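You operate a simulated robot arm through the tools that you are given. There is no shell and no other tool. Be economical: measure what you need, move in short steps, check, and stop when the job is done.

The job below is to be done with a simulated two-armed robot. You get a single attempt, and the scene is never put back.

TASK
Set the power unit for light work: flow 80 %, pressure switch 100 bar, oiler 5 drops.
Fine: selector to OFF first and back to AUTO after.

Only the result counts: the job must be done as asked and must still hold three seconds after the hand-in. Knocking over, shifting, dropping, spilling or breaking anything else fails it.

THE ROBOT
Two 7-joint arms with two-finger parallel grippers on one trunk, on a base that drives. Base frame: it is fixed to the floor where the robot stands at the start and does not move with it; the origin is under the middle of the robot, x ahead of it, y to its left, z up. Lengths are in m, angles in rad, forces in N, time in s.
The left shoulder is at the start at [0.076, 0.101, 0.933], the right one opposite. With the tool pointing down near the work surface each hand reaches from about 0.26 to 0.56 m from the robot's upright axis, wherever it stands, measured 20 degrees to its own side. Places, roughly: black relief knob [1.2, 0.2, 0.5]; brass drip knob [0.9, 0.3, 0.5]; grey flow knob [0.9, 0.1, 0.7]; hydraulic unit selector switch [0.5, 0, 0.7]; red gauge knob [1, 0.2, 0.5]; teal switch knob [0.9, 0, 0.7]. Payload 2.4 kg a hand.
The TCP of each hand is the grasp point between the finger pads, 0.024 m short of the fingertips. In the tool frame z runs along the fingers and y along their closing line. Largest opening 0.068 m; finger width 0.017, thickness 0.01; the body of the gripper, 0.04 by 0.07 m, starts 0.041 m behind the TCP.
Orientation is told as [roll, pitch, yaw] about the base's x, y, z axes, in that order, counted from this pose: with the fingers straight down and closing along the base's y, the tool's x points along the base's -x, its y along +y and its z along -z.

THE INTERFACE
- The arms move only by the tool send_rows. It takes "left_plan", "right_plan" or both (then of equal length, played together; a hand with none holds still); each is a list of rows, each an object (a shift or turn left out is 0, a gripper value left out holds the last) with "slide": the shift along the tool's x, y, z in mm, a list of three; "delta_rot": the turn, a rotation vector about the tool's x, y, z in degrees, a list of three; "gripper": the gripper command, from -1 (fully open) to 1 (shut), values between in proportion. In form: [{"slide": [x, y, z], "delta_rot": [wx, wy, wz], "gripper": gripper}, ...]. A call has 1 to 10 rows; each row shifts and turns the commanded pose from where the row before left it, along the tool's axes as they then stand. A row lasts 0.2 s, in which the tool goes at most 0.05 m and 0.15 rad; a call with a longer step from one row to the next is refused whole, and so is a gripper value outside its range. Where a pose cannot be reached the arm comes as near as it can. A force on the tool above 40 N (or 10 N above the force at the start of the call, whichever is more), or a blocked arm, ends the call early, and 0.2 s more pass. Each finger travels about 0.072 m/s and halts on what it meets, pressing with about 27 N; the grip force reading is that of the motor and also rises with nothing between the fingers. The clock runs only during rows and for 0.2 s after the last one: add rows that do not move to give the fingers time. The reply holds the time, the measured pose of the TCP, the force on the tool along the base axes, the opening and the grip force, in the units named above and with some noise, with the torque about the TCP (base axes, N m) and any sound that the robot's microphone picked up.
- Cameras (640 x 400 px; columns grow to the right, rows downward): "scene" is now at [0.1673, -0.0071, 1.0786]; the picture's right is [-0.11, -0.99, 0.00], its down [-0.71, 0.08, -0.70] and it looks along [0.70, -0.08, -0.71] (base axes); focal length 268 px, centre (320, 200). "left" rides on the left gripper at [0.084, -0.011, -0.075] in its tool frame; the picture's right is [0.13, 0.99, 0.00], its down [-0.60, 0.08, -0.79] and it looks along [-0.79, 0.10, 0.61] (tool axes); focal length 251 px, centre (320, 200). "right" rides on the right gripper at [0.084, 0.011, -0.075] in its tool frame; the picture's right is [-0.13, 0.99, 0.00], its down [-0.60, -0.08, -0.79] and it looks along [-0.79, -0.10, 0.61] (tool axes); focal length 251 px, centre (320, 200).
- capture(camera): a new picture of that camera. It takes no simulated time.
- lift_body(by): slides the trunk up (or, below 0, down) by that many m; the arms and the scene camera ride with it, the base frame stays. It gives what a move gives, with no picture.
- base_move(legs): drives the robot by 1 to 6 legs, each [ahead, left, turn to the left] in m, m and rad, along the robot's own axes; the way and the turn of a leg run together, so that a leg with both is an arc; at most 1.5 m and 3.142 rad a leg. The arms and the cameras ride along, it lands a little off, and it stops where it bumps. It gives what a move gives.
- turn_head(pan, tilt): turns the head with the scene camera to pan (to the left, within 1.501 rad either way) and tilt (down, from -0.506 to 1.204), counted from straight ahead of the robot. It gives what a move gives.
- locate(camera, pixels): for up to 12 pixels [column, row] of the newest picture of that camera ("zoom" is the newest enlarged one), the place [x, y, z] in the base frame of the surface seen there, good to about 0.002 m. It takes no simulated time.
- zoom(camera, box): a new picture of the part [left, top, right, bottom] of that camera's present view, enlarged. It takes no simulated time.
- job_done(): hands the job in; it is judged then, once.

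Keep the steps short. Do not move on a guess: measure, check each grasp and each placing, and mend mistakes. In all there are 80 turns and 58 pictures (those below and enlarged ones count). Leave the grippers open and the arms clear of the work at the hand-in unless told otherwise, and finish with a single line.

The tools are called after ">>>" by a JSON object that holds its "method" and its "body". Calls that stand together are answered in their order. send_rows: Moves the arms, as the interface text tells. Its arguments: {"type":"object","properties":{"left_plan":{"type":"array"},"right_plan":{"type":"array"}},"required":[]} The other tools are called the same way: lift_body (by) slides the trunk up or down; base_move (legs) drives the base; turn_head (pan, tilt) turns the head that bears the scene camera; capture (camera) takes a picture; locate (camera, pixels) gives the place of the surface under pixels of a picture; zoom (camera, box) takes an enlarged picture of a part of a camera's view; job_done () hands the job in.

At the start:

```text
clock: 0.0
left_tcp_pos: [0.4201, 0.1347, 0.8158]
left_ee_rot: [0.0, 0.004, 0.001]
left_contact_force: [-0.5, 0.9, -0.4]
left_moment: [-0.05, 0.01, -0.02]
left_width: 0.0682
left_grasp_force: 0.0
right_tcp_pos: [0.4201, -0.167, 0.8475]
right_ee_rot: [-0.001, 0.001, 0.0]
right_contact_force: [0.6, -0.1, 0.4]
right_moment: [-0.01, 0.04, 0.0]
right_width: 0.0683
right_grasp_force: 0.1
trunk travel left (down, up): [-0.15, 0.7]
robot x, y, heading: [0.0031, -0.0018, -0.0]
head pan, tilt: [-0.112, 0.789]
```

scene: 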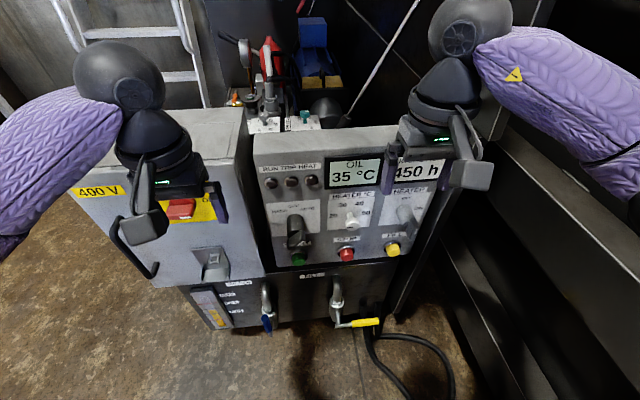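
right: 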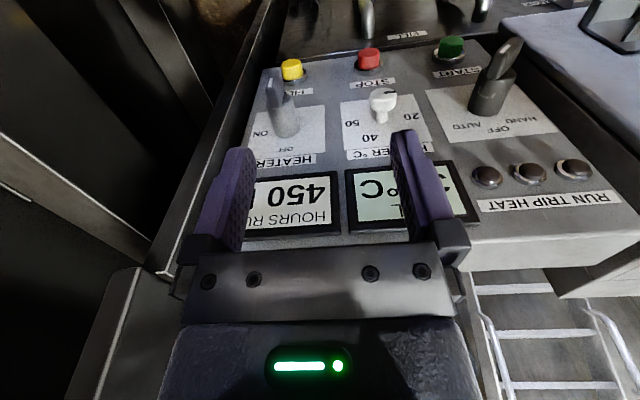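
left: 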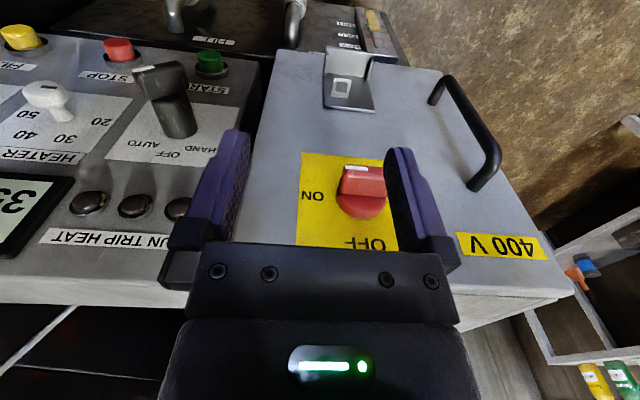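

I see the sloped control panel ahead, with the HAND/OFF/AUTO selector near scene pixel (298,235). The flow, switch and oiler knobs should be behind it. I'll zoom in on both areas.

>>> {"method": "zoom", "body": {"camera": "scene", "box": [255, 140, 415, 270]}}

>>> {"method": "zoom", "body": {"camera": "scene", "box": [210, 20, 370, 140]}}

```text
3.08 times, centred on (335, 205) of scene
```

zoom: 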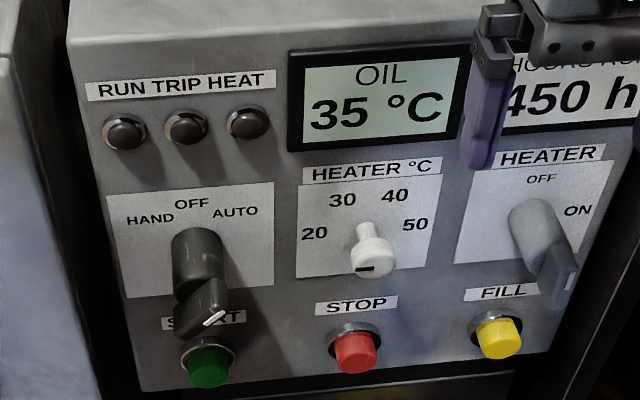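

```text
3.33 times, centred on (290, 80) of scene
```

zoom: 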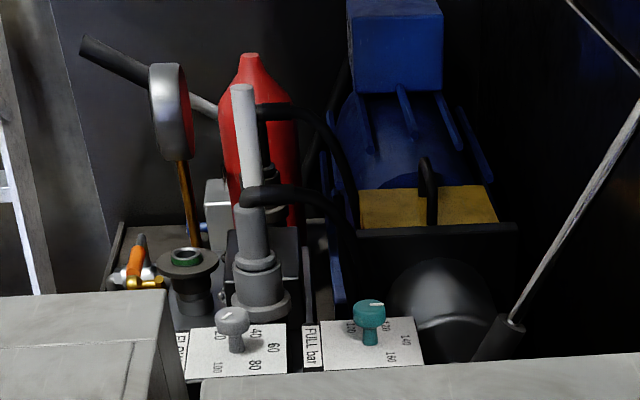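

Next I'll measure the selector from the scene, right and left pictures. I'll also measure the dials and knobs at zoom pixels (232,320), (368,312) and others.

>>> {"method": "locate", "body": {"camera": "scene", "pixels": [[280, 211], [293, 206], [308, 209], [296, 220], [296, 241], [304, 243], [265, 170], [340, 170], [275, 255], [300, 262], [350, 222], [265, 205]]}}

>>> {"method": "locate", "body": {"camera": "zoom", "pixels": [[232, 318], [235, 345], [256, 332], [274, 348], [254, 365], [218, 367], [368, 308], [370, 335], [388, 328], [406, 340], [391, 357], [186, 256]]}}

>>> {"method": "locate", "body": {"camera": "right", "pixels": [[490, 105], [512, 45], [500, 65], [492, 75], [515, 60], [460, 125], [500, 131], [540, 118]]}}

>>> {"method": "zoom", "body": {"camera": "right", "box": [420, 20, 580, 140]}}

>>> {"method": "zoom", "body": {"camera": "left", "box": [80, 40, 240, 180]}}

```text
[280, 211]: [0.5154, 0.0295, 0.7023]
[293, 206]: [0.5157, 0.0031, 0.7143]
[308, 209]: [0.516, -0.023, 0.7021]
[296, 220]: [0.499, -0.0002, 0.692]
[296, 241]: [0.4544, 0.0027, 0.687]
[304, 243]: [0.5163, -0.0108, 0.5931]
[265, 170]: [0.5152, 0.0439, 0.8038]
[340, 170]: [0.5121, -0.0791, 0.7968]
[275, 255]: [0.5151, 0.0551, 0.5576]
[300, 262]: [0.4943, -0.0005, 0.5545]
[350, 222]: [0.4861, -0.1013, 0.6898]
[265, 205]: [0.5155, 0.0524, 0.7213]
```

```text
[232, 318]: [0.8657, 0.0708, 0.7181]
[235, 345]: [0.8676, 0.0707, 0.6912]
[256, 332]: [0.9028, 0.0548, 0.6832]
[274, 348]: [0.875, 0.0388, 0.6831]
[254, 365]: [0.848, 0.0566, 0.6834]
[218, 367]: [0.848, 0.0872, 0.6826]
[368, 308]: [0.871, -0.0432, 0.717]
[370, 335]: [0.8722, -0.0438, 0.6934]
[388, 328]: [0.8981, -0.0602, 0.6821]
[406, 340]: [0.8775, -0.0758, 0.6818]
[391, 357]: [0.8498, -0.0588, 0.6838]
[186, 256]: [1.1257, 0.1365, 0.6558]
```

```text
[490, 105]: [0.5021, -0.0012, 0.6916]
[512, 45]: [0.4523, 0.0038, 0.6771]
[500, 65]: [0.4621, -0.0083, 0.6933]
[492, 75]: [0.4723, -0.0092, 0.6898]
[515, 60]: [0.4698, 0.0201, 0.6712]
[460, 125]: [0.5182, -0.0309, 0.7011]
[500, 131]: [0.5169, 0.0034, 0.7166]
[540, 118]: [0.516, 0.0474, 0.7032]
```

```text
3.33 times, centred on (500, 80) of right
```

zoom: 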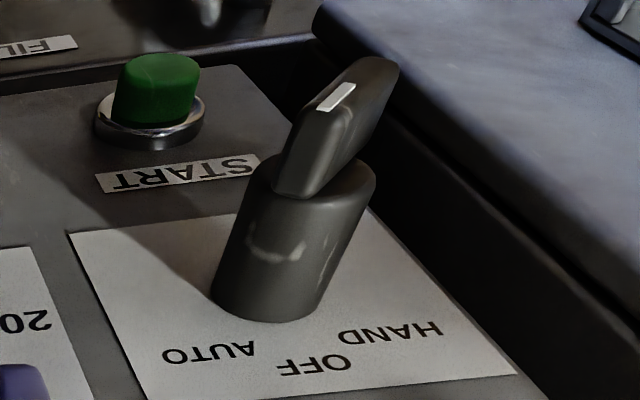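

```text
2.86 times, centred on (160, 110) of left
```

zoom: 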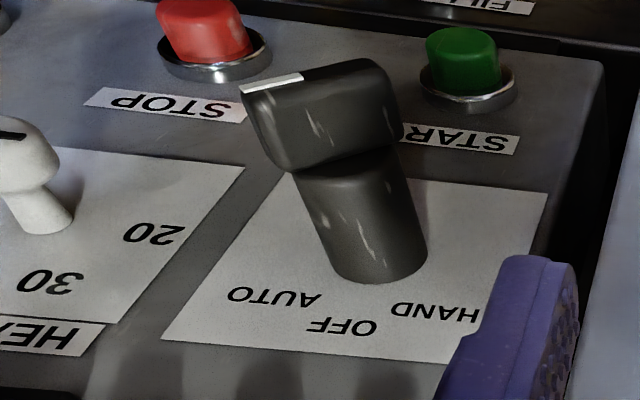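

The panel is a vertical plane at x≈0.516. The selector axis runs along -x at about y=0.003, z=0.68, and its bar (white mark) points to AUTO, up and to the right. The flow and switch knobs stand upright at x≈0.87, which is out of reach from here. I'll look left and right for a way in.

>>> {"method": "turn_head", "body": {"pan": 0.6, "tilt": 0.55}}

>>> {"method": "capture", "body": {"camera": "scene"}}

>>> {"method": "turn_head", "body": {"pan": -0.7, "tilt": 0.6}}

>>> {"method": "capture", "body": {"camera": "scene"}}

```text
clock: 1.1
left_tcp_pos: [0.4203, 0.1343, 0.8164]
left_ee_rot: [-0.001, 0.004, 0.0]
left_contact_force: [0.4, -0.3, 0.2]
left_moment: [-0.02, 0.02, -0.02]
left_width: 0.0682
left_grasp_force: 0.1
right_tcp_pos: [0.42, -0.1661, 0.8477]
right_ee_rot: [0.001, 0.001, -0.002]
right_contact_force: [1.0, 0.1, 0.6]
right_moment: [0.01, -0.02, 0.06]
right_width: 0.068
right_grasp_force: 0.1
trunk travel left (down, up): [-0.15, 0.7]
robot x, y, heading: [0.0037, -0.0047, 0.001]
head pan, tilt: [0.6, 0.55]
```

```text
50 pictures are left
```

scene: 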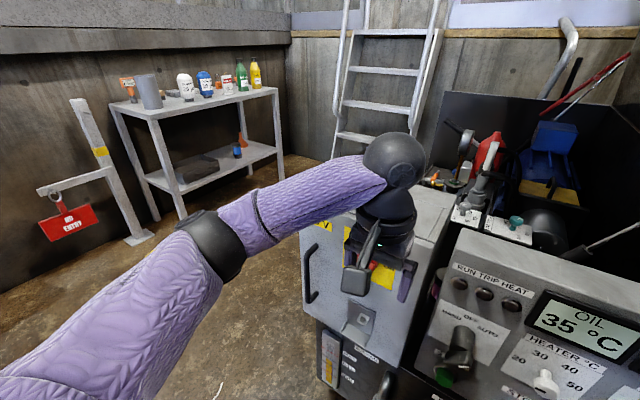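

```text
clock: 2.5
left_tcp_pos: [0.4208, 0.1335, 0.8156]
left_ee_rot: [-0.001, 0.0, 0.001]
left_contact_force: [0.1, 0.3, 0.6]
left_moment: [0.03, -0.01, 0.0]
left_width: 0.0682
left_grasp_force: 0.0
right_tcp_pos: [0.4199, -0.1675, 0.8473]
right_ee_rot: [0.0, 0.0, -0.002]
right_contact_force: [-0.2, 0.3, 1.0]
right_moment: [0.0, 0.05, 0.01]
right_width: 0.0681
right_grasp_force: 0.0
trunk travel left (down, up): [-0.15, 0.7]
robot x, y, heading: [-0.0002, 0.0025, -0.001]
head pan, tilt: [-0.7, 0.6]
```

```text
49 pictures are left
```

scene: 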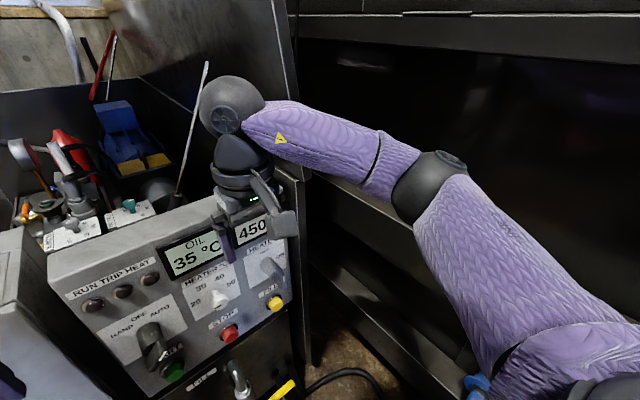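

The left side is open for later. First I'll turn the selector with the right hand. I'm rolling it 50° so the fingers can straddle the bar from its AUTO end.

>>> {"method": "send_rows", "body": {"right_plan": [{"delta_rot": [-8.35, 0, 0], "gripper": -1}, {"delta_rot": [-8.35, 0, 0]}, {"delta_rot": [-8.35, 0, 0]}, {"delta_rot": [-8.35, 0, 0]}, {"delta_rot": [-8.35, 0, 0]}, {"delta_rot": [-8.25, 0, 0]}, {}]}}

>>> {"method": "turn_head", "body": {"pan": -0.05, "tilt": 0.85}}

>>> {"method": "zoom", "body": {"camera": "right", "box": [0, 0, 640, 400]}}

>>> {"method": "zoom", "body": {"camera": "scene", "box": [220, 60, 460, 210]}}

```text
clock: 4.1
left_tcp_pos: [0.421, 0.1338, 0.8164]
left_ee_rot: [0.0, 0.002, 0.0]
left_contact_force: [-0.3, -0.3, 0.8]
left_moment: [0.02, 0.01, -0.01]
left_width: 0.0678
left_grasp_force: 0.2
right_tcp_pos: [0.4189, -0.1652, 0.8471]
right_ee_rot: [0.876, -0.003, -0.001]
right_contact_force: [0.4, -0.3, -0.1]
right_moment: [0.01, 0.03, 0.01]
right_width: 0.0681
right_grasp_force: 0.1
trunk travel left (down, up): [-0.15, 0.7]
robot x, y, heading: [0.0026, -0.0003, -0.002]
head pan, tilt: [-0.7, 0.6]
```

```text
clock: 5.2
left_tcp_pos: [0.4197, 0.1339, 0.8159]
left_ee_rot: [-0.001, -0.001, 0.001]
left_contact_force: [0.6, 0.7, -0.3]
left_moment: [0.0, 0.02, 0.01]
left_width: 0.0679
left_grasp_force: 0.0
right_tcp_pos: [0.4201, -0.1649, 0.8483]
right_ee_rot: [0.872, 0.001, -0.002]
right_contact_force: [0.0, 0.3, 0.6]
right_moment: [0.0, 0.0, -0.03]
right_width: 0.0678
right_grasp_force: 0.0
trunk travel left (down, up): [-0.15, 0.7]
robot x, y, heading: [0.0001, 0.0006, 0.0]
head pan, tilt: [-0.051, 0.85]
```

```text
1.00 times, centred on (320, 200) of right (not enlarged: the box is as wide or as high as the picture)
```

zoom: 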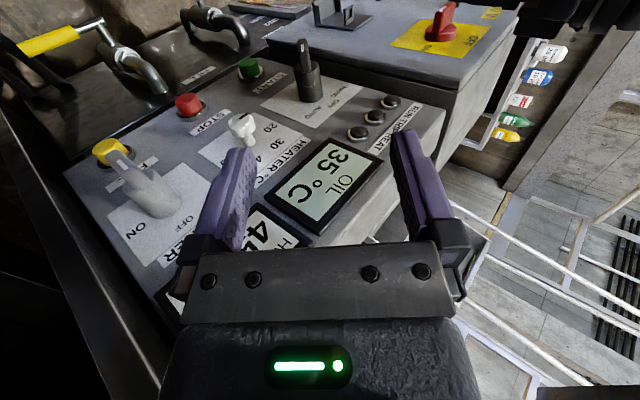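

```text
2.67 times, centred on (340, 135) of scene
```

zoom: 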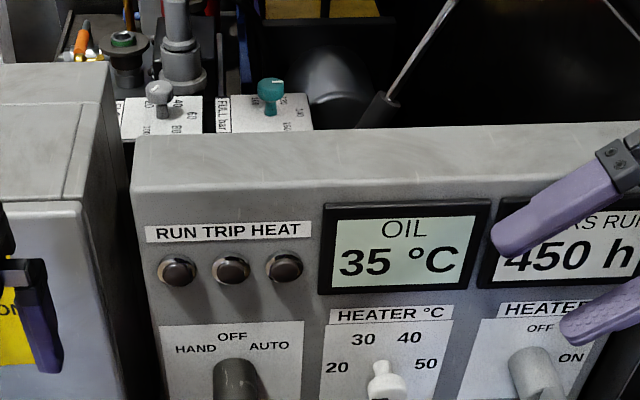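

In the right camera the selector bar at (305,60) is in line with the fingers, so 50° fits. Next I move to a point 0.1 m out along the bar.

>>> {"method": "send_rows", "body": {"right_plan": [{"slide": [-20, -10, 0]}, {"slide": [-19.5, -10.9, 30]}, {"slide": [0, 0, 36]}, {"slide": [0, 0, 36]}, {"slide": [0, 0, 34]}, {}]}}

>>> {"method": "zoom", "body": {"camera": "right", "box": [180, 50, 460, 250]}}

```text
clock: 6.6
left_tcp_pos: [0.4197, 0.1371, 0.8151]
left_ee_rot: [0.0, 0.002, 0.002]
left_contact_force: [0.4, 0.5, -0.4]
left_moment: [-0.03, -0.04, 0.0]
left_width: 0.0683
left_grasp_force: 0.1
right_tcp_pos: [0.4604, -0.073, 0.7429]
right_ee_rot: [0.873, 0.002, 0.001]
right_contact_force: [-0.1, 0.0, -0.7]
right_moment: [0.01, 0.01, 0.01]
right_width: 0.0681
right_grasp_force: 0.0
trunk travel left (down, up): [-0.15, 0.7]
robot x, y, heading: [0.0, 0.0022, -0.004]
head pan, tilt: [-0.051, 0.85]
```

```text
2.00 times, centred on (320, 150) of right
```

zoom: 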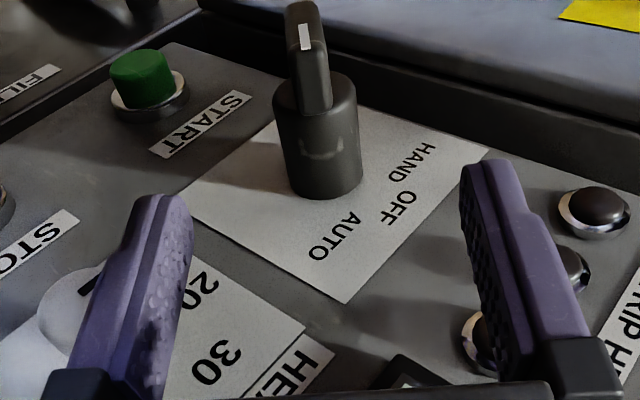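

I can see the bar from its AUTO end at zoom (313,60), with the hub below it. I'll measure bar and hub points.

>>> {"method": "locate", "body": {"camera": "zoom", "pixels": [[300, 8], [312, 60], [316, 100], [300, 30], [326, 70], [345, 88], [290, 95], [320, 190], [320, 5]]}}

```text
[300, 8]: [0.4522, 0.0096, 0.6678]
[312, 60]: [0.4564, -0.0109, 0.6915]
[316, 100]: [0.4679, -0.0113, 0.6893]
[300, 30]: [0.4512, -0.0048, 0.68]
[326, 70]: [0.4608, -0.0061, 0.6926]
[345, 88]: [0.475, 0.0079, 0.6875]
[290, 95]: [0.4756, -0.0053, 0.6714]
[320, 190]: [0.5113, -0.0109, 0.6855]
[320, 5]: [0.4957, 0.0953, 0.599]
```

The bar spans x 0.451–0.475 and is centred on my approach line to within 1 mm. I'll advance 97 mm and close.

>>> {"method": "send_rows", "body": {"right_plan": [{"slide": [0, 0, 32]}, {"slide": [0, 0, 33]}, {"slide": [0, 0, 32]}, {}, {"gripper": 0.2}, {}, {"gripper": 1}, {}, {}, {}]}}

>>> {"method": "zoom", "body": {"camera": "scene", "box": [220, 110, 460, 260]}}

```text
clock: 8.8
left_tcp_pos: [0.4212, 0.1325, 0.816]
left_ee_rot: [0.001, 0.001, -0.001]
left_contact_force: [-0.5, 0.1, 0.0]
left_moment: [0.01, -0.01, 0.0]
left_width: 0.0681
left_grasp_force: 0.0
right_tcp_pos: [0.4602, -0.0029, 0.6793]
right_ee_rot: [0.871, 0.004, -0.002]
right_contact_force: [-9.1, -15.1, -31.9]
right_moment: [-1.45, -0.75, -0.33]
right_width: 0.0152
right_grasp_force: 34.0
trunk travel left (down, up): [-0.15, 0.7]
robot x, y, heading: [0.0006, 0.0021, -0.005]
head pan, tilt: [-0.051, 0.85]
```

```text
2.67 times, centred on (340, 185) of scene
```

zoom: 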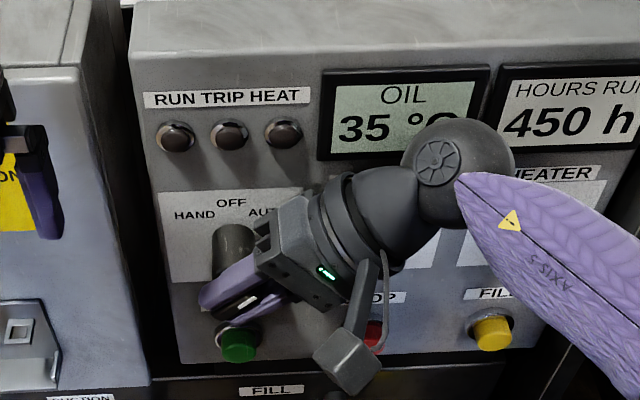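

The bar is gripped (width 15 mm), but the fingers closed about 4 mm off-centre and load the tool along its -y. I'll relieve that with a small slide.

>>> {"method": "send_rows", "body": {"right_plan": [{"slide": [0, -3.5, 0]}, {}]}}

```text
clock: 9.4
left_tcp_pos: [0.4205, 0.135, 0.8165]
left_ee_rot: [0.001, 0.002, 0.001]
left_contact_force: [0.3, 0.1, -0.9]
left_moment: [-0.01, 0.02, 0.0]
left_width: 0.068
left_grasp_force: 0.1
right_tcp_pos: [0.4594, -0.0032, 0.6782]
right_ee_rot: [0.874, 0.002, -0.001]
right_contact_force: [-7.7, -10.4, -20.2]
right_moment: [-1.44, 0.71, 1.01]
right_width: 0.0155
right_grasp_force: 34.8
trunk travel left (down, up): [-0.15, 0.7]
robot x, y, heading: [0.0006, 0.0058, -0.0]
head pan, tilt: [-0.051, 0.85]
```

The force dropped by about a third. I'll continue in the same direction.

>>> {"method": "send_rows", "body": {"right_plan": [{"slide": [0, -5, 0]}, {}]}}

```text
clock: 10.0
left_tcp_pos: [0.4201, 0.136, 0.8166]
left_ee_rot: [-0.002, -0.001, 0.002]
left_contact_force: [0.1, 0.5, 0.9]
left_moment: [0.02, -0.01, 0.0]
left_width: 0.0678
left_grasp_force: 0.0
right_tcp_pos: [0.4602, -0.0041, 0.6796]
right_ee_rot: [0.88, -0.003, 0.001]
right_contact_force: [-2.3, 13.0, 13.6]
right_moment: [-1.2, 0.92, 0.72]
right_width: 0.0158
right_grasp_force: 34.2
trunk travel left (down, up): [-0.15, 0.7]
robot x, y, heading: [-0.0, -0.0013, -0.002]
head pan, tilt: [-0.051, 0.85]
```

The bar is now nearly centred. The leftover moment pulls toward OFF. I'll turn the hand toward upright in two parts, swinging about the axis, which lies about 7 mm ahead of the TCP.

>>> {"method": "send_rows", "body": {"right_plan": [{"slide": [0, 2, 0], "delta_rot": [8, 0, 0]}, {"slide": [0, 1, 0], "delta_rot": [8, 0, 0]}, {"slide": [0, 1, 0], "delta_rot": [8, 0, 0]}, {}]}}

```text
clock: 11.1
left_tcp_pos: [0.4195, 0.1356, 0.8175]
left_ee_rot: [0.0, 0.0, 0.001]
left_contact_force: [0.6, 0.8, -0.7]
left_moment: [-0.02, 0.01, -0.02]
left_width: 0.0681
left_grasp_force: 0.2
right_tcp_pos: [0.4601, -0.0005, 0.6806]
right_ee_rot: [0.46, -0.006, 0.001]
right_contact_force: [-3.8, 0.7, 9.5]
right_moment: [0.04, -0.21, -0.13]
right_width: 0.013
right_grasp_force: 33.2
trunk travel left (down, up): [-0.15, 0.7]
robot x, y, heading: [-0.0, 0.0024, -0.002]
head pan, tilt: [-0.051, 0.85]
stopped in row 4 (right hand): the force on the tool passed its limit at 41 N (the readings are from after the stop); the commanded pose is now the measured one
```

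It is turning: roll is 0.46, forces are low and the grip is 13 mm. I'll continue to upright in smaller steps.

>>> {"method": "send_rows", "body": {"right_plan": [{"slide": [0, 0.6, 0], "delta_rot": [5.3, 0, 0]}, {"slide": [0, 0.6, 0], "delta_rot": [5.3, 0, 0]}, {"slide": [0, 0.6, 0], "delta_rot": [5.3, 0, 0]}, {"slide": [0, 0.6, 0], "delta_rot": [5.3, 0, 0]}, {"slide": [0, 0.6, 0], "delta_rot": [5.2, 0, 0]}, {}]}}

>>> {"method": "zoom", "body": {"camera": "scene", "box": [220, 110, 460, 260]}}

```text
clock: 12.5
left_tcp_pos: [0.4204, 0.1355, 0.8167]
left_ee_rot: [-0.001, 0.001, 0.002]
left_contact_force: [-0.3, 0.3, 0.2]
left_moment: [0.02, -0.02, 0.02]
left_width: 0.0678
left_grasp_force: 0.1
right_tcp_pos: [0.4604, 0.0023, 0.6812]
right_ee_rot: [-0.006, -0.005, -0.001]
right_contact_force: [-2.6, 8.8, 9.3]
right_moment: [0.08, -0.54, 0.63]
right_width: 0.0129
right_grasp_force: 33.0
trunk travel left (down, up): [-0.15, 0.7]
robot x, y, heading: [0.0033, 0.001, 0.001]
head pan, tilt: [-0.051, 0.85]
```

```text
2.67 times, centred on (340, 185) of scene
```

zoom: 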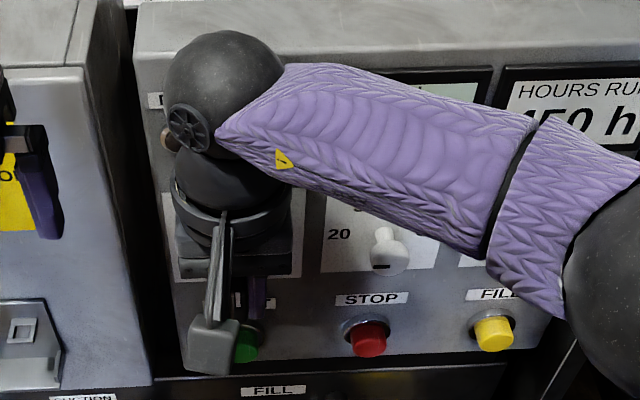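

The hand is upright, so the bar should point to OFF. I'll open, withdraw upward and back, then check.

>>> {"method": "send_rows", "body": {"right_plan": [{"gripper": -1}, {}, {}, {}, {"slide": [0, 0, -35]}, {"slide": [0, 0, -45]}, {"slide": [40, 0, -45]}, {"slide": [40, -40, -45]}, {"slide": [0, -45, 0]}, {}]}}

>>> {"method": "zoom", "body": {"camera": "scene", "box": [220, 110, 460, 260]}}

```text
refused: row 7 steps farther than a row can; nothing moved
```

```text
2.67 times, centred on (340, 185) of scene
```

zoom: 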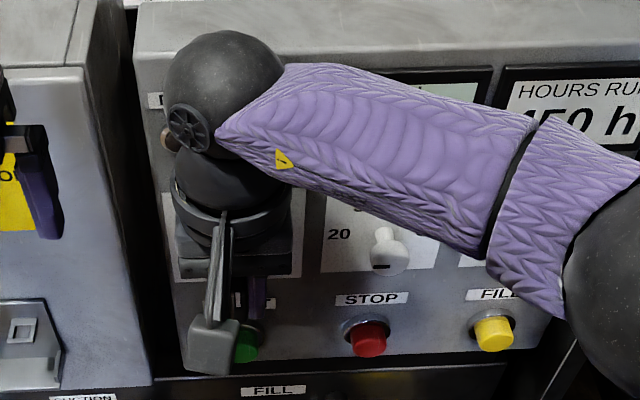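

One row was too long and the whole call was refused. I'll resend it with shorter steps.

>>> {"method": "send_rows", "body": {"right_plan": [{"gripper": -1}, {}, {}, {}, {"slide": [0, 0, -35]}, {"slide": [0, 0, -45]}, {"slide": [0, 0, -45]}, {"slide": [30, -20, -30]}, {"slide": [30, -35, 0]}, {"slide": [0, -45, 0]}]}}

>>> {"method": "zoom", "body": {"camera": "scene", "box": [220, 110, 460, 260]}}

```text
clock: 14.7
left_tcp_pos: [0.4208, 0.1343, 0.8165]
left_ee_rot: [0.0, 0.001, 0.003]
left_contact_force: [-0.1, 0.4, 0.4]
left_moment: [0.01, 0.02, 0.02]
left_width: 0.0679
left_grasp_force: 0.0
right_tcp_pos: [0.3986, -0.0976, 0.8369]
right_ee_rot: [-0.005, -0.003, -0.001]
right_contact_force: [-0.8, 0.6, 1.2]
right_moment: [0.01, -0.01, 0.01]
right_width: 0.068
right_grasp_force: 0.1
trunk travel left (down, up): [-0.15, 0.7]
robot x, y, heading: [0.0001, 0.0002, 0.0]
head pan, tilt: [-0.051, 0.85]
```

```text
2.67 times, centred on (340, 185) of scene
```

zoom: 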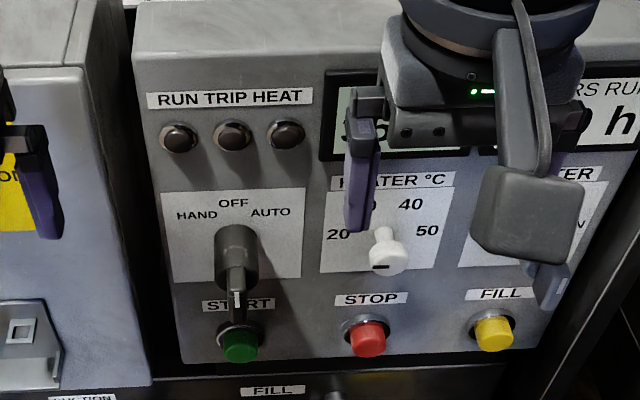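

The selector bar is upright, at OFF. Next I back away, then look to the left to plan the way round.

>>> {"method": "base_move", "body": {"legs": [[-0.3, 0, 0]]}}

>>> {"method": "turn_head", "body": {"pan": 0.75, "tilt": 0.5}}

>>> {"method": "capture", "body": {"camera": "scene"}}

```text
clock: 16.8
left_tcp_pos: [0.1184, 0.1334, 0.8158]
left_ee_rot: [-0.001, 0.003, 0.001]
left_contact_force: [-0.3, 0.7, -0.5]
left_moment: [0.01, -0.02, -0.02]
left_width: 0.0679
left_grasp_force: 0.1
right_tcp_pos: [0.0986, -0.0974, 0.8367]
right_ee_rot: [-0.003, -0.004, -0.002]
right_contact_force: [-0.3, 0.4, -0.2]
right_moment: [0.01, -0.03, 0.02]
right_width: 0.0683
right_grasp_force: 0.1
trunk travel left (down, up): [-0.15, 0.7]
robot x, y, heading: [-0.299, -0.0026, 0.001]
head pan, tilt: [-0.051, 0.85]
```

```text
clock: 17.9
left_tcp_pos: [0.1191, 0.1343, 0.8167]
left_ee_rot: [0.001, 0.003, -0.001]
left_contact_force: [-0.4, -0.5, -0.5]
left_moment: [0.01, 0.01, -0.02]
left_width: 0.0681
left_grasp_force: 0.0
right_tcp_pos: [0.0979, -0.0992, 0.8374]
right_ee_rot: [-0.005, -0.003, -0.001]
right_contact_force: [0.7, 0.7, 0.4]
right_moment: [0.06, 0.03, -0.03]
right_width: 0.0682
right_grasp_force: 0.0
trunk travel left (down, up): [-0.15, 0.7]
robot x, y, heading: [-0.3027, 0.0016, 0.002]
head pan, tilt: [0.75, 0.499]
```

```text
41 pictures are left
```

scene: 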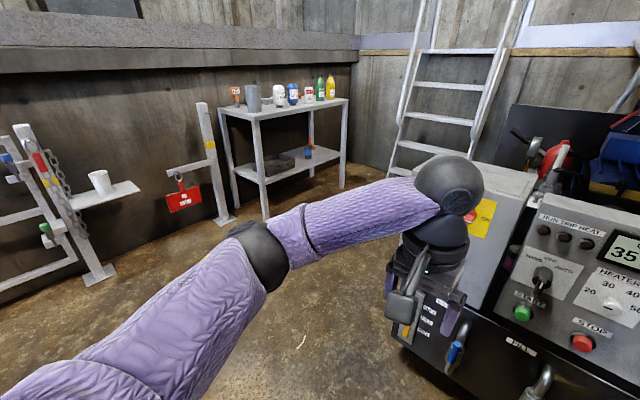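

There are obstacles to the left: a post with a red sign, a shelf and a ladder. I'll measure them.

>>> {"method": "locate", "body": {"camera": "scene", "pixels": [[185, 200], [225, 219], [265, 215], [341, 185], [390, 172], [470, 160], [98, 180], [105, 272], [470, 163], [398, 340], [300, 160], [140, 190]]}}

```text
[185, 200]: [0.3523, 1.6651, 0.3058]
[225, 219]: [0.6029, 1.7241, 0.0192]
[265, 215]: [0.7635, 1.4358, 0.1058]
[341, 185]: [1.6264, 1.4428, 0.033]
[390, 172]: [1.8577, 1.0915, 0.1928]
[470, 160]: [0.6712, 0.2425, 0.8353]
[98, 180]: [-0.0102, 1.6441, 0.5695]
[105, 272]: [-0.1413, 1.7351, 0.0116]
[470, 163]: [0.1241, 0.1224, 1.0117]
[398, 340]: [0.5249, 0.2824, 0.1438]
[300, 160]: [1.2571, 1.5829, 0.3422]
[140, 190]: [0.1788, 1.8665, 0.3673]
```

The corridor between the cabinet (left edge y≈0.29) and the shelf (y≥1.43) is free. I'll go to y≈0.92, turn to face -y, slide along to x≈0.88 and look.

>>> {"method": "base_move", "body": {"legs": [[0, 0.93, 0], [0, 0, -1.571], [0, 1.18, 0]]}}

>>> {"method": "turn_head", "body": {"pan": 0.0, "tilt": 0.75}}

>>> {"method": "capture", "body": {"camera": "scene"}}

```text
clock: 32.2
left_tcp_pos: [1.0104, 0.5, 0.8162]
left_ee_rot: [0.0, 0.001, -1.582]
left_contact_force: [0.0, -0.1, 0.9]
left_moment: [-0.04, 0.02, -0.02]
left_width: 0.0678
left_grasp_force: 0.1
right_tcp_pos: [0.7778, 0.5236, 0.8375]
right_ee_rot: [-0.002, -0.003, -1.585]
right_contact_force: [0.2, 0.6, -0.1]
right_moment: [-0.02, 0.0, 0.0]
right_width: 0.068
right_grasp_force: 0.0
trunk travel left (down, up): [-0.15, 0.7]
robot x, y, heading: [0.8789, 0.9254, -1.585]
head pan, tilt: [0.75, 0.499]
```

```text
clock: 33.3
left_tcp_pos: [1.0115, 0.5, 0.8158]
left_ee_rot: [0.0, 0.001, -1.582]
left_contact_force: [-0.3, 0.8, -0.1]
left_moment: [0.0, -0.01, -0.03]
left_width: 0.0679
left_grasp_force: 0.0
right_tcp_pos: [0.7785, 0.5239, 0.8382]
right_ee_rot: [-0.003, -0.004, -1.584]
right_contact_force: [0.2, -0.4, -0.4]
right_moment: [0.0, -0.02, 0.02]
right_width: 0.0679
right_grasp_force: 0.0
trunk travel left (down, up): [-0.15, 0.7]
robot x, y, heading: [0.8819, 0.9219, -1.586]
head pan, tilt: [0.0, 0.75]
```

```text
40 pictures are left
```

scene: 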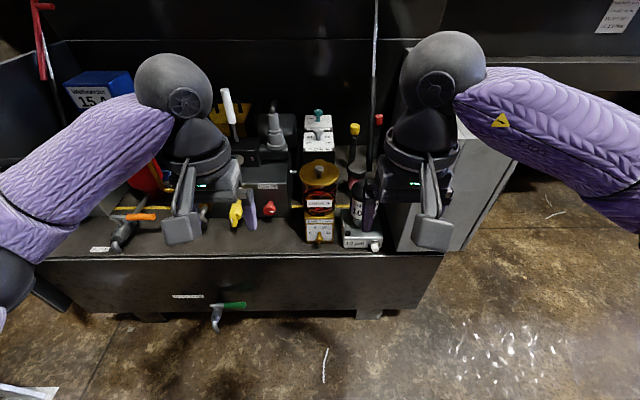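

I see the tray with the oiler (amber bowl), and the flow and switch dials behind it. I'll zoom in on them.

>>> {"method": "zoom", "body": {"camera": "scene", "box": [240, 95, 400, 255]}}

>>> {"method": "locate", "body": {"camera": "scene", "pixels": [[320, 237], [320, 228], [318, 168], [318, 205], [362, 240], [320, 112], [316, 130], [355, 130], [378, 118], [300, 253], [268, 210], [275, 110]]}}

```text
2.50 times, centred on (320, 175) of scene
```

zoom: 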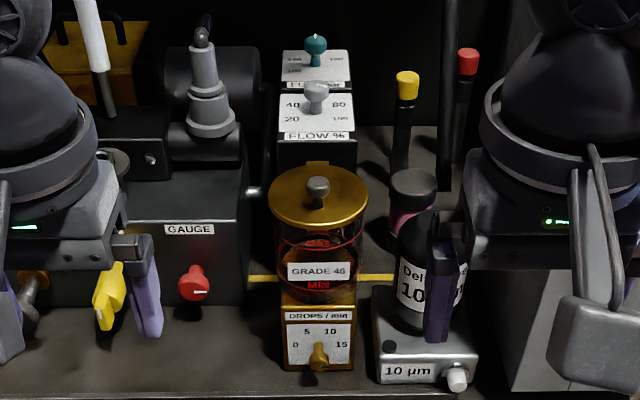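

```text
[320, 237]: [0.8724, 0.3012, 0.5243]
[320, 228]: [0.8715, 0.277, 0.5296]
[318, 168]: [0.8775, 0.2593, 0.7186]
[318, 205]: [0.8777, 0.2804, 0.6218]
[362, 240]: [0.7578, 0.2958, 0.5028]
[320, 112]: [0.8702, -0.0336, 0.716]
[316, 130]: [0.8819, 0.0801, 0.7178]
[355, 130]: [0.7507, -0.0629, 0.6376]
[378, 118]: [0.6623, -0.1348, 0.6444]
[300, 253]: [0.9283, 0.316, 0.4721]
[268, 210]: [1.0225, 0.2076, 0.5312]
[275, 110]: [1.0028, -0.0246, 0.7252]
```

I'll zoom tightly on the drip dial and on the two plates to read the current settings.

>>> {"method": "zoom", "body": {"camera": "scene", "box": [300, 215, 345, 250]}}

>>> {"method": "locate", "body": {"camera": "zoom", "pixels": [[160, 200], [265, 110], [405, 110], [530, 205], [320, 190], [320, 290], [320, 240]]}}

>>> {"method": "zoom", "body": {"camera": "scene", "box": [295, 95, 345, 135]}}

>>> {"method": "locate", "body": {"camera": "zoom", "pixels": [[125, 150], [130, 205], [420, 150], [430, 195], [240, 60], [240, 150], [130, 320], [120, 390], [410, 320], [435, 385], [270, 300], [250, 360]]}}

```text
11.43 times, centred on (322, 232) of scene
```

zoom: 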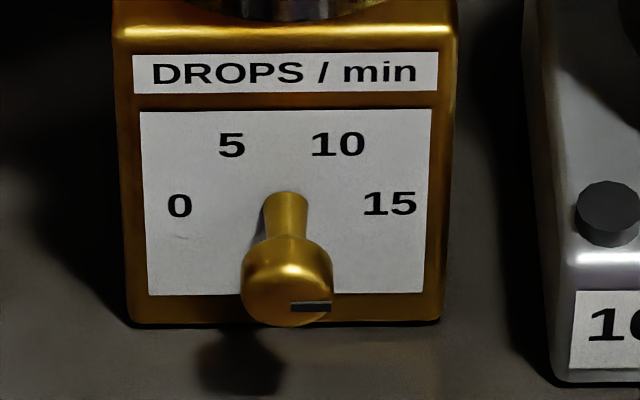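

```text
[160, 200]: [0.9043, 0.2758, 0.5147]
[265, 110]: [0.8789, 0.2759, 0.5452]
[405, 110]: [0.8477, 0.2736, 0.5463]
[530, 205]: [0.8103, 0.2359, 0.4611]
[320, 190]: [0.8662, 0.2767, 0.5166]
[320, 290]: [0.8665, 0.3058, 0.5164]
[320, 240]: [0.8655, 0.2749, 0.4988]
```

```text
10.00 times, centred on (320, 115) of scene
```

zoom: 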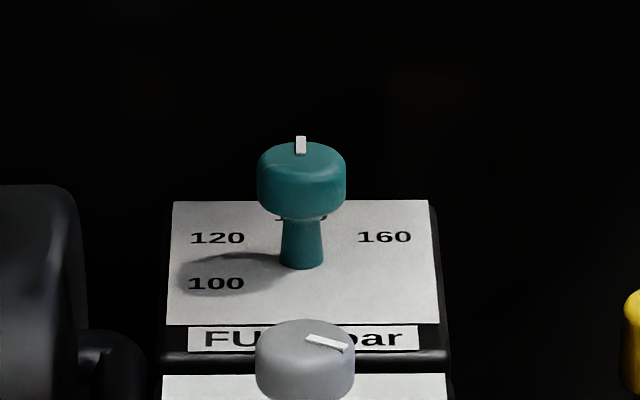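

```text
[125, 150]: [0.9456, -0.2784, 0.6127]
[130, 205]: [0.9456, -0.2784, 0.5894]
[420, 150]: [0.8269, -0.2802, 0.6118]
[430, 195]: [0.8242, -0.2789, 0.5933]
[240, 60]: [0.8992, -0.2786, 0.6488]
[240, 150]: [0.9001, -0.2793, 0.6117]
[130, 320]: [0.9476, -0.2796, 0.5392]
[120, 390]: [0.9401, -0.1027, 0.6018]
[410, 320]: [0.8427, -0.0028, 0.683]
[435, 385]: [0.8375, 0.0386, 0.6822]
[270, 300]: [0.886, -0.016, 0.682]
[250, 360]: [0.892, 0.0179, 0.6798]
```

Drip scale: the labels sit at 0 (90° left), 5 (30° left), 10 (30° right) and 15 (90° right), and the mark is now near 15. The teal mark points at 140 and the grey flow mark sits somewhere near 80–100. I'll check how near the base can come by looking down.

>>> {"method": "turn_head", "body": {"pan": 0.0, "tilt": 1.2}}

>>> {"method": "capture", "body": {"camera": "scene"}}

>>> {"method": "capture", "body": {"camera": "left"}}

```text
clock: 34.2
left_tcp_pos: [1.0101, 0.4996, 0.8168]
left_ee_rot: [0.0, 0.001, -1.582]
left_contact_force: [0.6, 0.2, 0.1]
left_moment: [0.0, 0.01, -0.04]
left_width: 0.0678
left_grasp_force: 0.1
right_tcp_pos: [0.7784, 0.5233, 0.8371]
right_ee_rot: [-0.004, -0.003, -1.585]
right_contact_force: [0.2, 0.6, 0.0]
right_moment: [0.03, -0.02, 0.0]
right_width: 0.0681
right_grasp_force: 0.2
trunk travel left (down, up): [-0.15, 0.7]
robot x, y, heading: [0.8828, 0.9202, -1.585]
head pan, tilt: [0.0, 1.201]
```

```text
36 pictures are left
```

scene: 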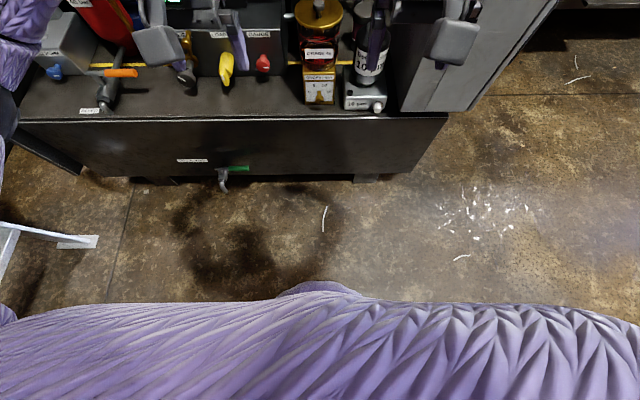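

```text
35 pictures are left
```

left: 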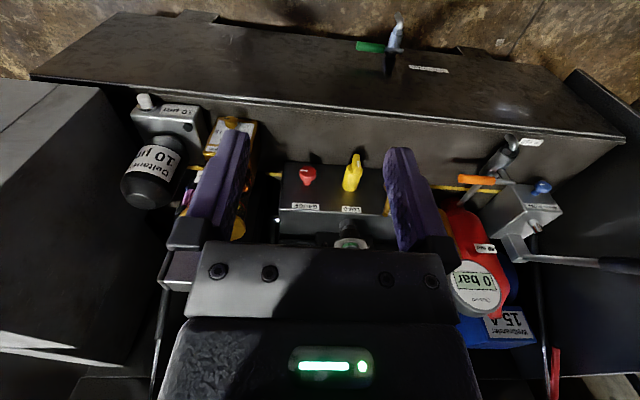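

A drain tap with a green handle sticks out of the tank. I'll measure the tank face, the tap and my own trunk front, plus the tall things from the left camera.

>>> {"method": "locate", "body": {"camera": "scene", "pixels": [[230, 168], [222, 187], [245, 169], [260, 115], [260, 180], [320, 285], [365, 180], [430, 120]]}}

>>> {"method": "locate", "body": {"camera": "left", "pixels": [[476, 290], [350, 225], [495, 250], [510, 330], [620, 265], [350, 245], [160, 330], [475, 215], [512, 145], [520, 230]]}}

```text
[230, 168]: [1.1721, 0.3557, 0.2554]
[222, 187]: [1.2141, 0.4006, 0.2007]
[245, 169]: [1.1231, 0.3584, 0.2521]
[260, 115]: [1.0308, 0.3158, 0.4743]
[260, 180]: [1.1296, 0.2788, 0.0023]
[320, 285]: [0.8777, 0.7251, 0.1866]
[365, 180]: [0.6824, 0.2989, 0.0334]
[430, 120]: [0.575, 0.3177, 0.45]
```

```text
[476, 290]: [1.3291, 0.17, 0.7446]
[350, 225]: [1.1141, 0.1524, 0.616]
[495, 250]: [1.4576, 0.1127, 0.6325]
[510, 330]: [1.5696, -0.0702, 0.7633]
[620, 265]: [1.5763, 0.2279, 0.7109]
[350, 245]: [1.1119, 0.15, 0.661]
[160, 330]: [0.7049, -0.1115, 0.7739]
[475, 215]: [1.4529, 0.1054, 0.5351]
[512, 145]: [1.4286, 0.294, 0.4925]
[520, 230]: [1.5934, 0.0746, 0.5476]
```

The base front is 0.195 m ahead of my axis, and the tank face is at y=0.318. I'll stand at x≈0.775 to avoid the tap (x≥1.12) and use the left hand for the upright knobs. First I raise and retract the right hand so it clears the 0.835 m cabinet, then drive in.

>>> {"method": "send_rows", "body": {"right_plan": [{"slide": [20, 0, -45]}, {"slide": [20, 0, -45]}, {"slide": [20, 0, -45]}, {"slide": [20, 0, -30]}], "left_plan": [{"slide": [0, 0, -20]}, {}, {}, {}]}}

>>> {"method": "base_move", "body": {"legs": [[0, -0.105, 0.014], [0.345, 0, 0]]}}

>>> {"method": "turn_head", "body": {"pan": 0.15, "tilt": 0.8}}

>>> {"method": "capture", "body": {"camera": "scene"}}

>>> {"method": "capture", "body": {"camera": "left"}}

```text
clock: 35.2
left_tcp_pos: [1.0102, 0.4997, 0.8347]
left_ee_rot: [0.001, 0.001, -1.581]
left_contact_force: [-0.2, -1.0, 0.0]
left_moment: [-0.04, -0.02, 0.03]
left_width: 0.0679
left_grasp_force: 0.1
right_tcp_pos: [0.7798, 0.6044, 1.0018]
right_ee_rot: [-0.005, -0.003, -1.585]
right_contact_force: [0.7, 0.5, 0.7]
right_moment: [-0.03, -0.02, 0.02]
right_width: 0.068
right_grasp_force: 0.0
trunk travel left (down, up): [-0.15, 0.7]
robot x, y, heading: [0.8808, 0.9242, -1.582]
head pan, tilt: [0.0, 1.201]
```

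```text
clock: 38.2
left_tcp_pos: [0.9118, 0.1606, 0.835]
left_ee_rot: [-0.001, 0.0, -1.568]
left_contact_force: [0.4, 0.3, 0.3]
left_moment: [-0.04, 0.02, -0.01]
left_width: 0.0681
left_grasp_force: 0.1
right_tcp_pos: [0.679, 0.2598, 1.0026]
right_ee_rot: [-0.004, -0.004, -1.572]
right_contact_force: [-0.1, -0.4, 0.2]
right_moment: [-0.03, 0.0, 0.0]
right_width: 0.068
right_grasp_force: 0.1
trunk travel left (down, up): [-0.15, 0.7]
robot x, y, heading: [0.7768, 0.5787, -1.568]
head pan, tilt: [0.0, 1.201]
```

```text
clock: 39.1
left_tcp_pos: [0.9132, 0.1599, 0.836]
left_ee_rot: [0.0, 0.001, -1.567]
left_contact_force: [0.0, -0.2, -0.7]
left_moment: [0.01, 0.02, -0.01]
left_width: 0.0679
left_grasp_force: 0.0
right_tcp_pos: [0.6804, 0.2608, 1.0022]
right_ee_rot: [-0.002, -0.003, -1.569]
right_contact_force: [-0.3, 0.0, 0.0]
right_moment: [-0.01, 0.03, 0.03]
right_width: 0.068
right_grasp_force: 0.1
trunk travel left (down, up): [-0.15, 0.7]
robot x, y, heading: [0.7763, 0.5782, -1.569]
head pan, tilt: [0.15, 0.799]
```

```text
34 pictures are left
```

scene: 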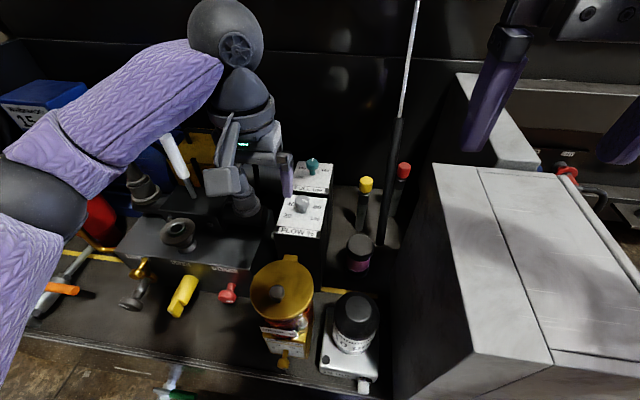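

```text
33 pictures are left
```

left: 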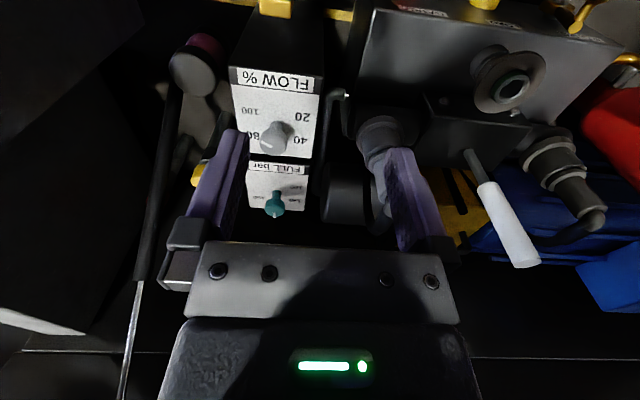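

Now close to the dials. I'll zoom in on both plates and measure the labels and the tall neighbours (white lever, rod).

>>> {"method": "locate", "body": {"camera": "left", "pixels": [[525, 262], [485, 185], [380, 140], [150, 210], [345, 190], [345, 98], [200, 60]]}}

>>> {"method": "zoom", "body": {"camera": "scene", "box": [266, 150, 346, 245]}}

>>> {"method": "zoom", "body": {"camera": "left", "box": [220, 60, 340, 220]}}

```text
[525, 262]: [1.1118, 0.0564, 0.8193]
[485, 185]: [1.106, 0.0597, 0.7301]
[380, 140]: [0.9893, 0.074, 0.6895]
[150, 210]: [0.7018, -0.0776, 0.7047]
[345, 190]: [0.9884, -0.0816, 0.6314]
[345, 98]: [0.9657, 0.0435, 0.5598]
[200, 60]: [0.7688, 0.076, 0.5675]
```

```text
4.21 times, centred on (306, 198) of scene
```

zoom: 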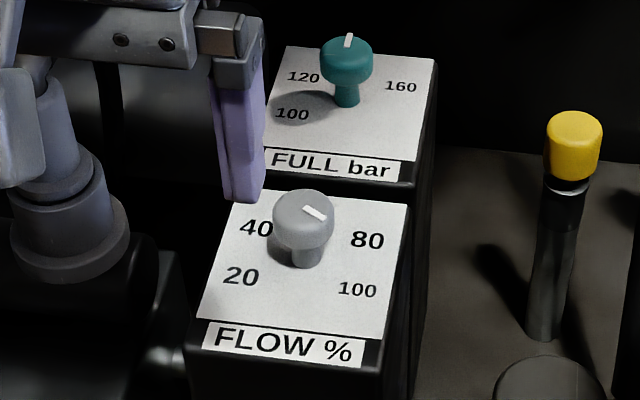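

```text
2.50 times, centred on (280, 140) of left
```

zoom: 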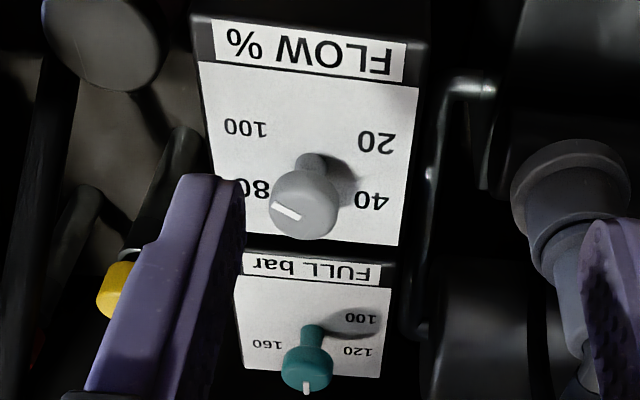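

I'll measure label and knob positions in this left zoom.

>>> {"method": "locate", "body": {"camera": "zoom", "pixels": [[246, 130], [376, 142], [371, 201], [258, 190], [312, 158], [275, 206], [298, 216], [305, 203], [361, 318], [358, 350], [267, 344], [306, 366]]}}

```text
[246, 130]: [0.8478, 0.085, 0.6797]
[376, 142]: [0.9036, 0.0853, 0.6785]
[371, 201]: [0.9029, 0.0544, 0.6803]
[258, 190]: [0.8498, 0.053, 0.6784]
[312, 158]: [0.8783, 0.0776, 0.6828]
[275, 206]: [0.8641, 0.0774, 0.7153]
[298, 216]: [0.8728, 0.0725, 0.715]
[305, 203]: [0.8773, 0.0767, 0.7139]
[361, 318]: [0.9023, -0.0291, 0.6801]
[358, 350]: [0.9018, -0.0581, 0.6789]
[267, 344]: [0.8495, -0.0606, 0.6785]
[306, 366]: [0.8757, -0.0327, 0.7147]
```

Flow dial: centre (0.876, 0.070), 60° per label, mark at 100, so it needs +60° about vertical to reach 80. Switch dial: centre (0.876, -0.044), mark at 140, so it needs +120° to reach 100. I'll take the left hand above the flow knob and turn it -30° beforehand.

>>> {"method": "send_rows", "body": {"left_plan": [{"slide": [-30, -12.5, 0]}, {"slide": [-30, -12.5, 0]}, {"slide": [-30, -12.5, 0]}, {"slide": [0, 0, 36]}, {"delta_rot": [0, 0, 7.5]}, {"delta_rot": [0, 0, 7.5]}, {"delta_rot": [0, 0, 7.5]}, {"delta_rot": [0, 0, 7.5]}, {}]}}

>>> {"method": "zoom", "body": {"camera": "left", "box": [160, 60, 480, 260]}}

```text
clock: 41.1
left_tcp_pos: [0.8747, 0.0685, 0.7995]
left_ee_rot: [-0.001, 0.001, -2.093]
left_contact_force: [0.5, -1.2, -0.6]
left_moment: [0.01, -0.04, -0.04]
left_width: 0.0679
left_grasp_force: 0.1
right_tcp_pos: [0.6802, 0.2614, 1.0014]
right_ee_rot: [-0.003, -0.004, -1.572]
right_contact_force: [-0.1, 0.6, -0.4]
right_moment: [0.02, -0.02, -0.02]
right_width: 0.0682
right_grasp_force: 0.0
trunk travel left (down, up): [-0.15, 0.7]
robot x, y, heading: [0.7764, 0.5791, -1.57]
head pan, tilt: [0.15, 0.799]
```

```text
2.00 times, centred on (320, 160) of left
```

zoom: 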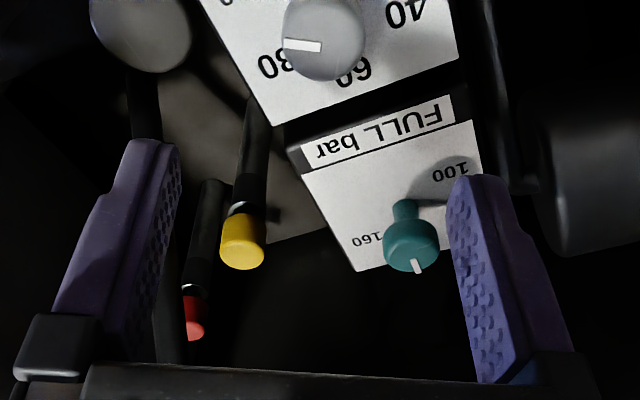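

I'll check the knob-top outline for an accurate centre before descending.

>>> {"method": "locate", "body": {"camera": "zoom", "pixels": [[286, 40], [360, 32], [322, 30], [322, 5], [322, 60], [286, 44], [319, 46]]}}

```text
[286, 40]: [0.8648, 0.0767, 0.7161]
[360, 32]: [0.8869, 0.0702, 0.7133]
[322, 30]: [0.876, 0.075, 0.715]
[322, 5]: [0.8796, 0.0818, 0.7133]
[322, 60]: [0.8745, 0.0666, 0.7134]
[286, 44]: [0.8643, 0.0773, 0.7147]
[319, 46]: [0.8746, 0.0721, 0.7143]
```

The knob centre is about (0.876, 0.0715), top at 0.715. I'll descend to TCP z≈0.711 and close.

>>> {"method": "send_rows", "body": {"left_plan": [{"slide": [3, -0.5, 40]}, {"slide": [0, 0, 30]}, {"slide": [0, 0, 18]}, {}, {"gripper": 0}, {}, {"gripper": 1}, {}, {}]}}

>>> {"method": "zoom", "body": {"camera": "scene", "box": [226, 130, 386, 250]}}

```text
clock: 43.1
left_tcp_pos: [0.8765, 0.0712, 0.7118]
left_ee_rot: [0.0, -0.002, -2.091]
left_contact_force: [9.1, -7.1, 2.1]
left_moment: [-0.1, -0.16, 0.03]
left_width: 0.0274
left_grasp_force: 42.1
right_tcp_pos: [0.6807, 0.2597, 1.0023]
right_ee_rot: [-0.006, -0.003, -1.57]
right_contact_force: [-0.2, 0.2, -0.2]
right_moment: [0.03, -0.01, -0.03]
right_width: 0.068
right_grasp_force: 0.1
trunk travel left (down, up): [-0.15, 0.7]
robot x, y, heading: [0.7772, 0.5779, -1.565]
head pan, tilt: [0.15, 0.799]
```

```text
3.33 times, centred on (306, 190) of scene
```

zoom: 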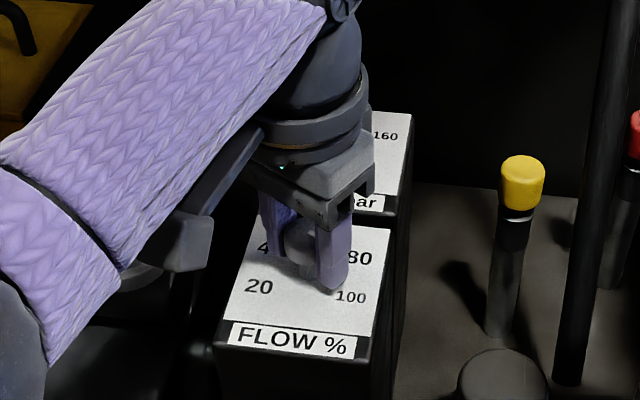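

The knob is held (27 mm wide, low force). I'll turn it +60° about vertical, which is -60° about tool z.

>>> {"method": "send_rows", "body": {"left_plan": [{"delta_rot": [0, 0, -7.5]}, {"delta_rot": [0, 0, -7.5]}, {"delta_rot": [0, 0, -7.5]}, {"delta_rot": [0, 0, -7.5]}, {"delta_rot": [0, 0, -7.5]}, {"delta_rot": [0, 0, -7.5]}, {"delta_rot": [0, 0, -7.5]}, {"delta_rot": [0, 0, -7.5]}, {}]}}

```text
clock: 45.1
left_tcp_pos: [0.8744, 0.0717, 0.7127]
left_ee_rot: [-0.001, 0.002, -1.045]
left_contact_force: [3.6, -12.2, -0.8]
left_moment: [-0.35, -0.1, -0.01]
left_width: 0.0274
left_grasp_force: 41.8
right_tcp_pos: [0.68, 0.2601, 1.0008]
right_ee_rot: [-0.007, -0.002, -1.57]
right_contact_force: [-0.7, -0.1, -0.1]
right_moment: [-0.02, -0.01, -0.03]
right_width: 0.0682
right_grasp_force: 0.0
trunk travel left (down, up): [-0.15, 0.7]
robot x, y, heading: [0.7753, 0.5802, -1.573]
head pan, tilt: [0.15, 0.799]
```

It turned the full 60° without slipping. I'll open, rise and read the mark.

>>> {"method": "send_rows", "body": {"left_plan": [{"gripper": -1}, {}, {}, {"slide": [0, 0, -30]}, {"slide": [0, 0, -45]}, {"slide": [0, 0, -30]}, {}]}}

>>> {"method": "zoom", "body": {"camera": "scene", "box": [266, 150, 346, 245]}}

>>> {"method": "zoom", "body": {"camera": "left", "box": [200, 30, 440, 200]}}

```text
clock: 46.7
left_tcp_pos: [0.8747, 0.0721, 0.8166]
left_ee_rot: [0.0, 0.0, -1.044]
left_contact_force: [0.1, 0.1, 0.2]
left_moment: [0.02, -0.01, 0.0]
left_width: 0.068
left_grasp_force: 0.0
right_tcp_pos: [0.6806, 0.262, 1.002]
right_ee_rot: [-0.002, -0.003, -1.571]
right_contact_force: [0.0, 0.1, 0.1]
right_moment: [0.04, 0.05, 0.02]
right_width: 0.0679
right_grasp_force: 0.1
trunk travel left (down, up): [-0.15, 0.7]
robot x, y, heading: [0.7737, 0.5796, -1.566]
head pan, tilt: [0.15, 0.799]
```

```text
4.21 times, centred on (306, 198) of scene
```

zoom: 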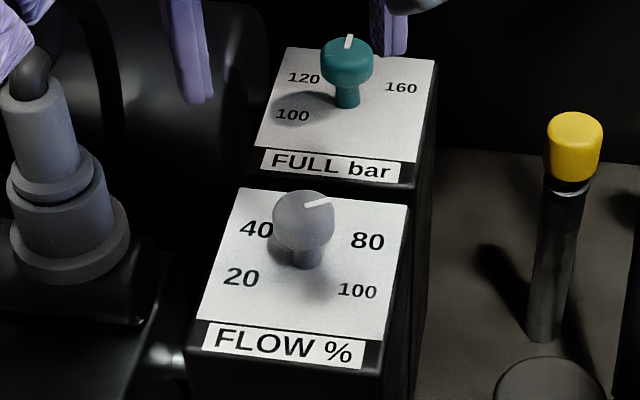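

```text
2.35 times, centred on (320, 115) of left
```

zoom: 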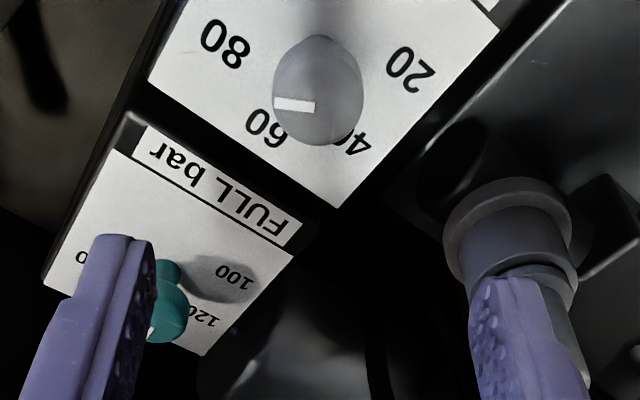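

I'll measure the mark's ends at zoom (278,104) and (314,107).

>>> {"method": "locate", "body": {"camera": "zoom", "pixels": [[279, 104], [312, 107], [225, 42], [263, 128]]}}

```text
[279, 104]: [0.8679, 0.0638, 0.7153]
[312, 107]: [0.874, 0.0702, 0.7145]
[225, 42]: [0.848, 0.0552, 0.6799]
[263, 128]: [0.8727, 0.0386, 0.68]
```

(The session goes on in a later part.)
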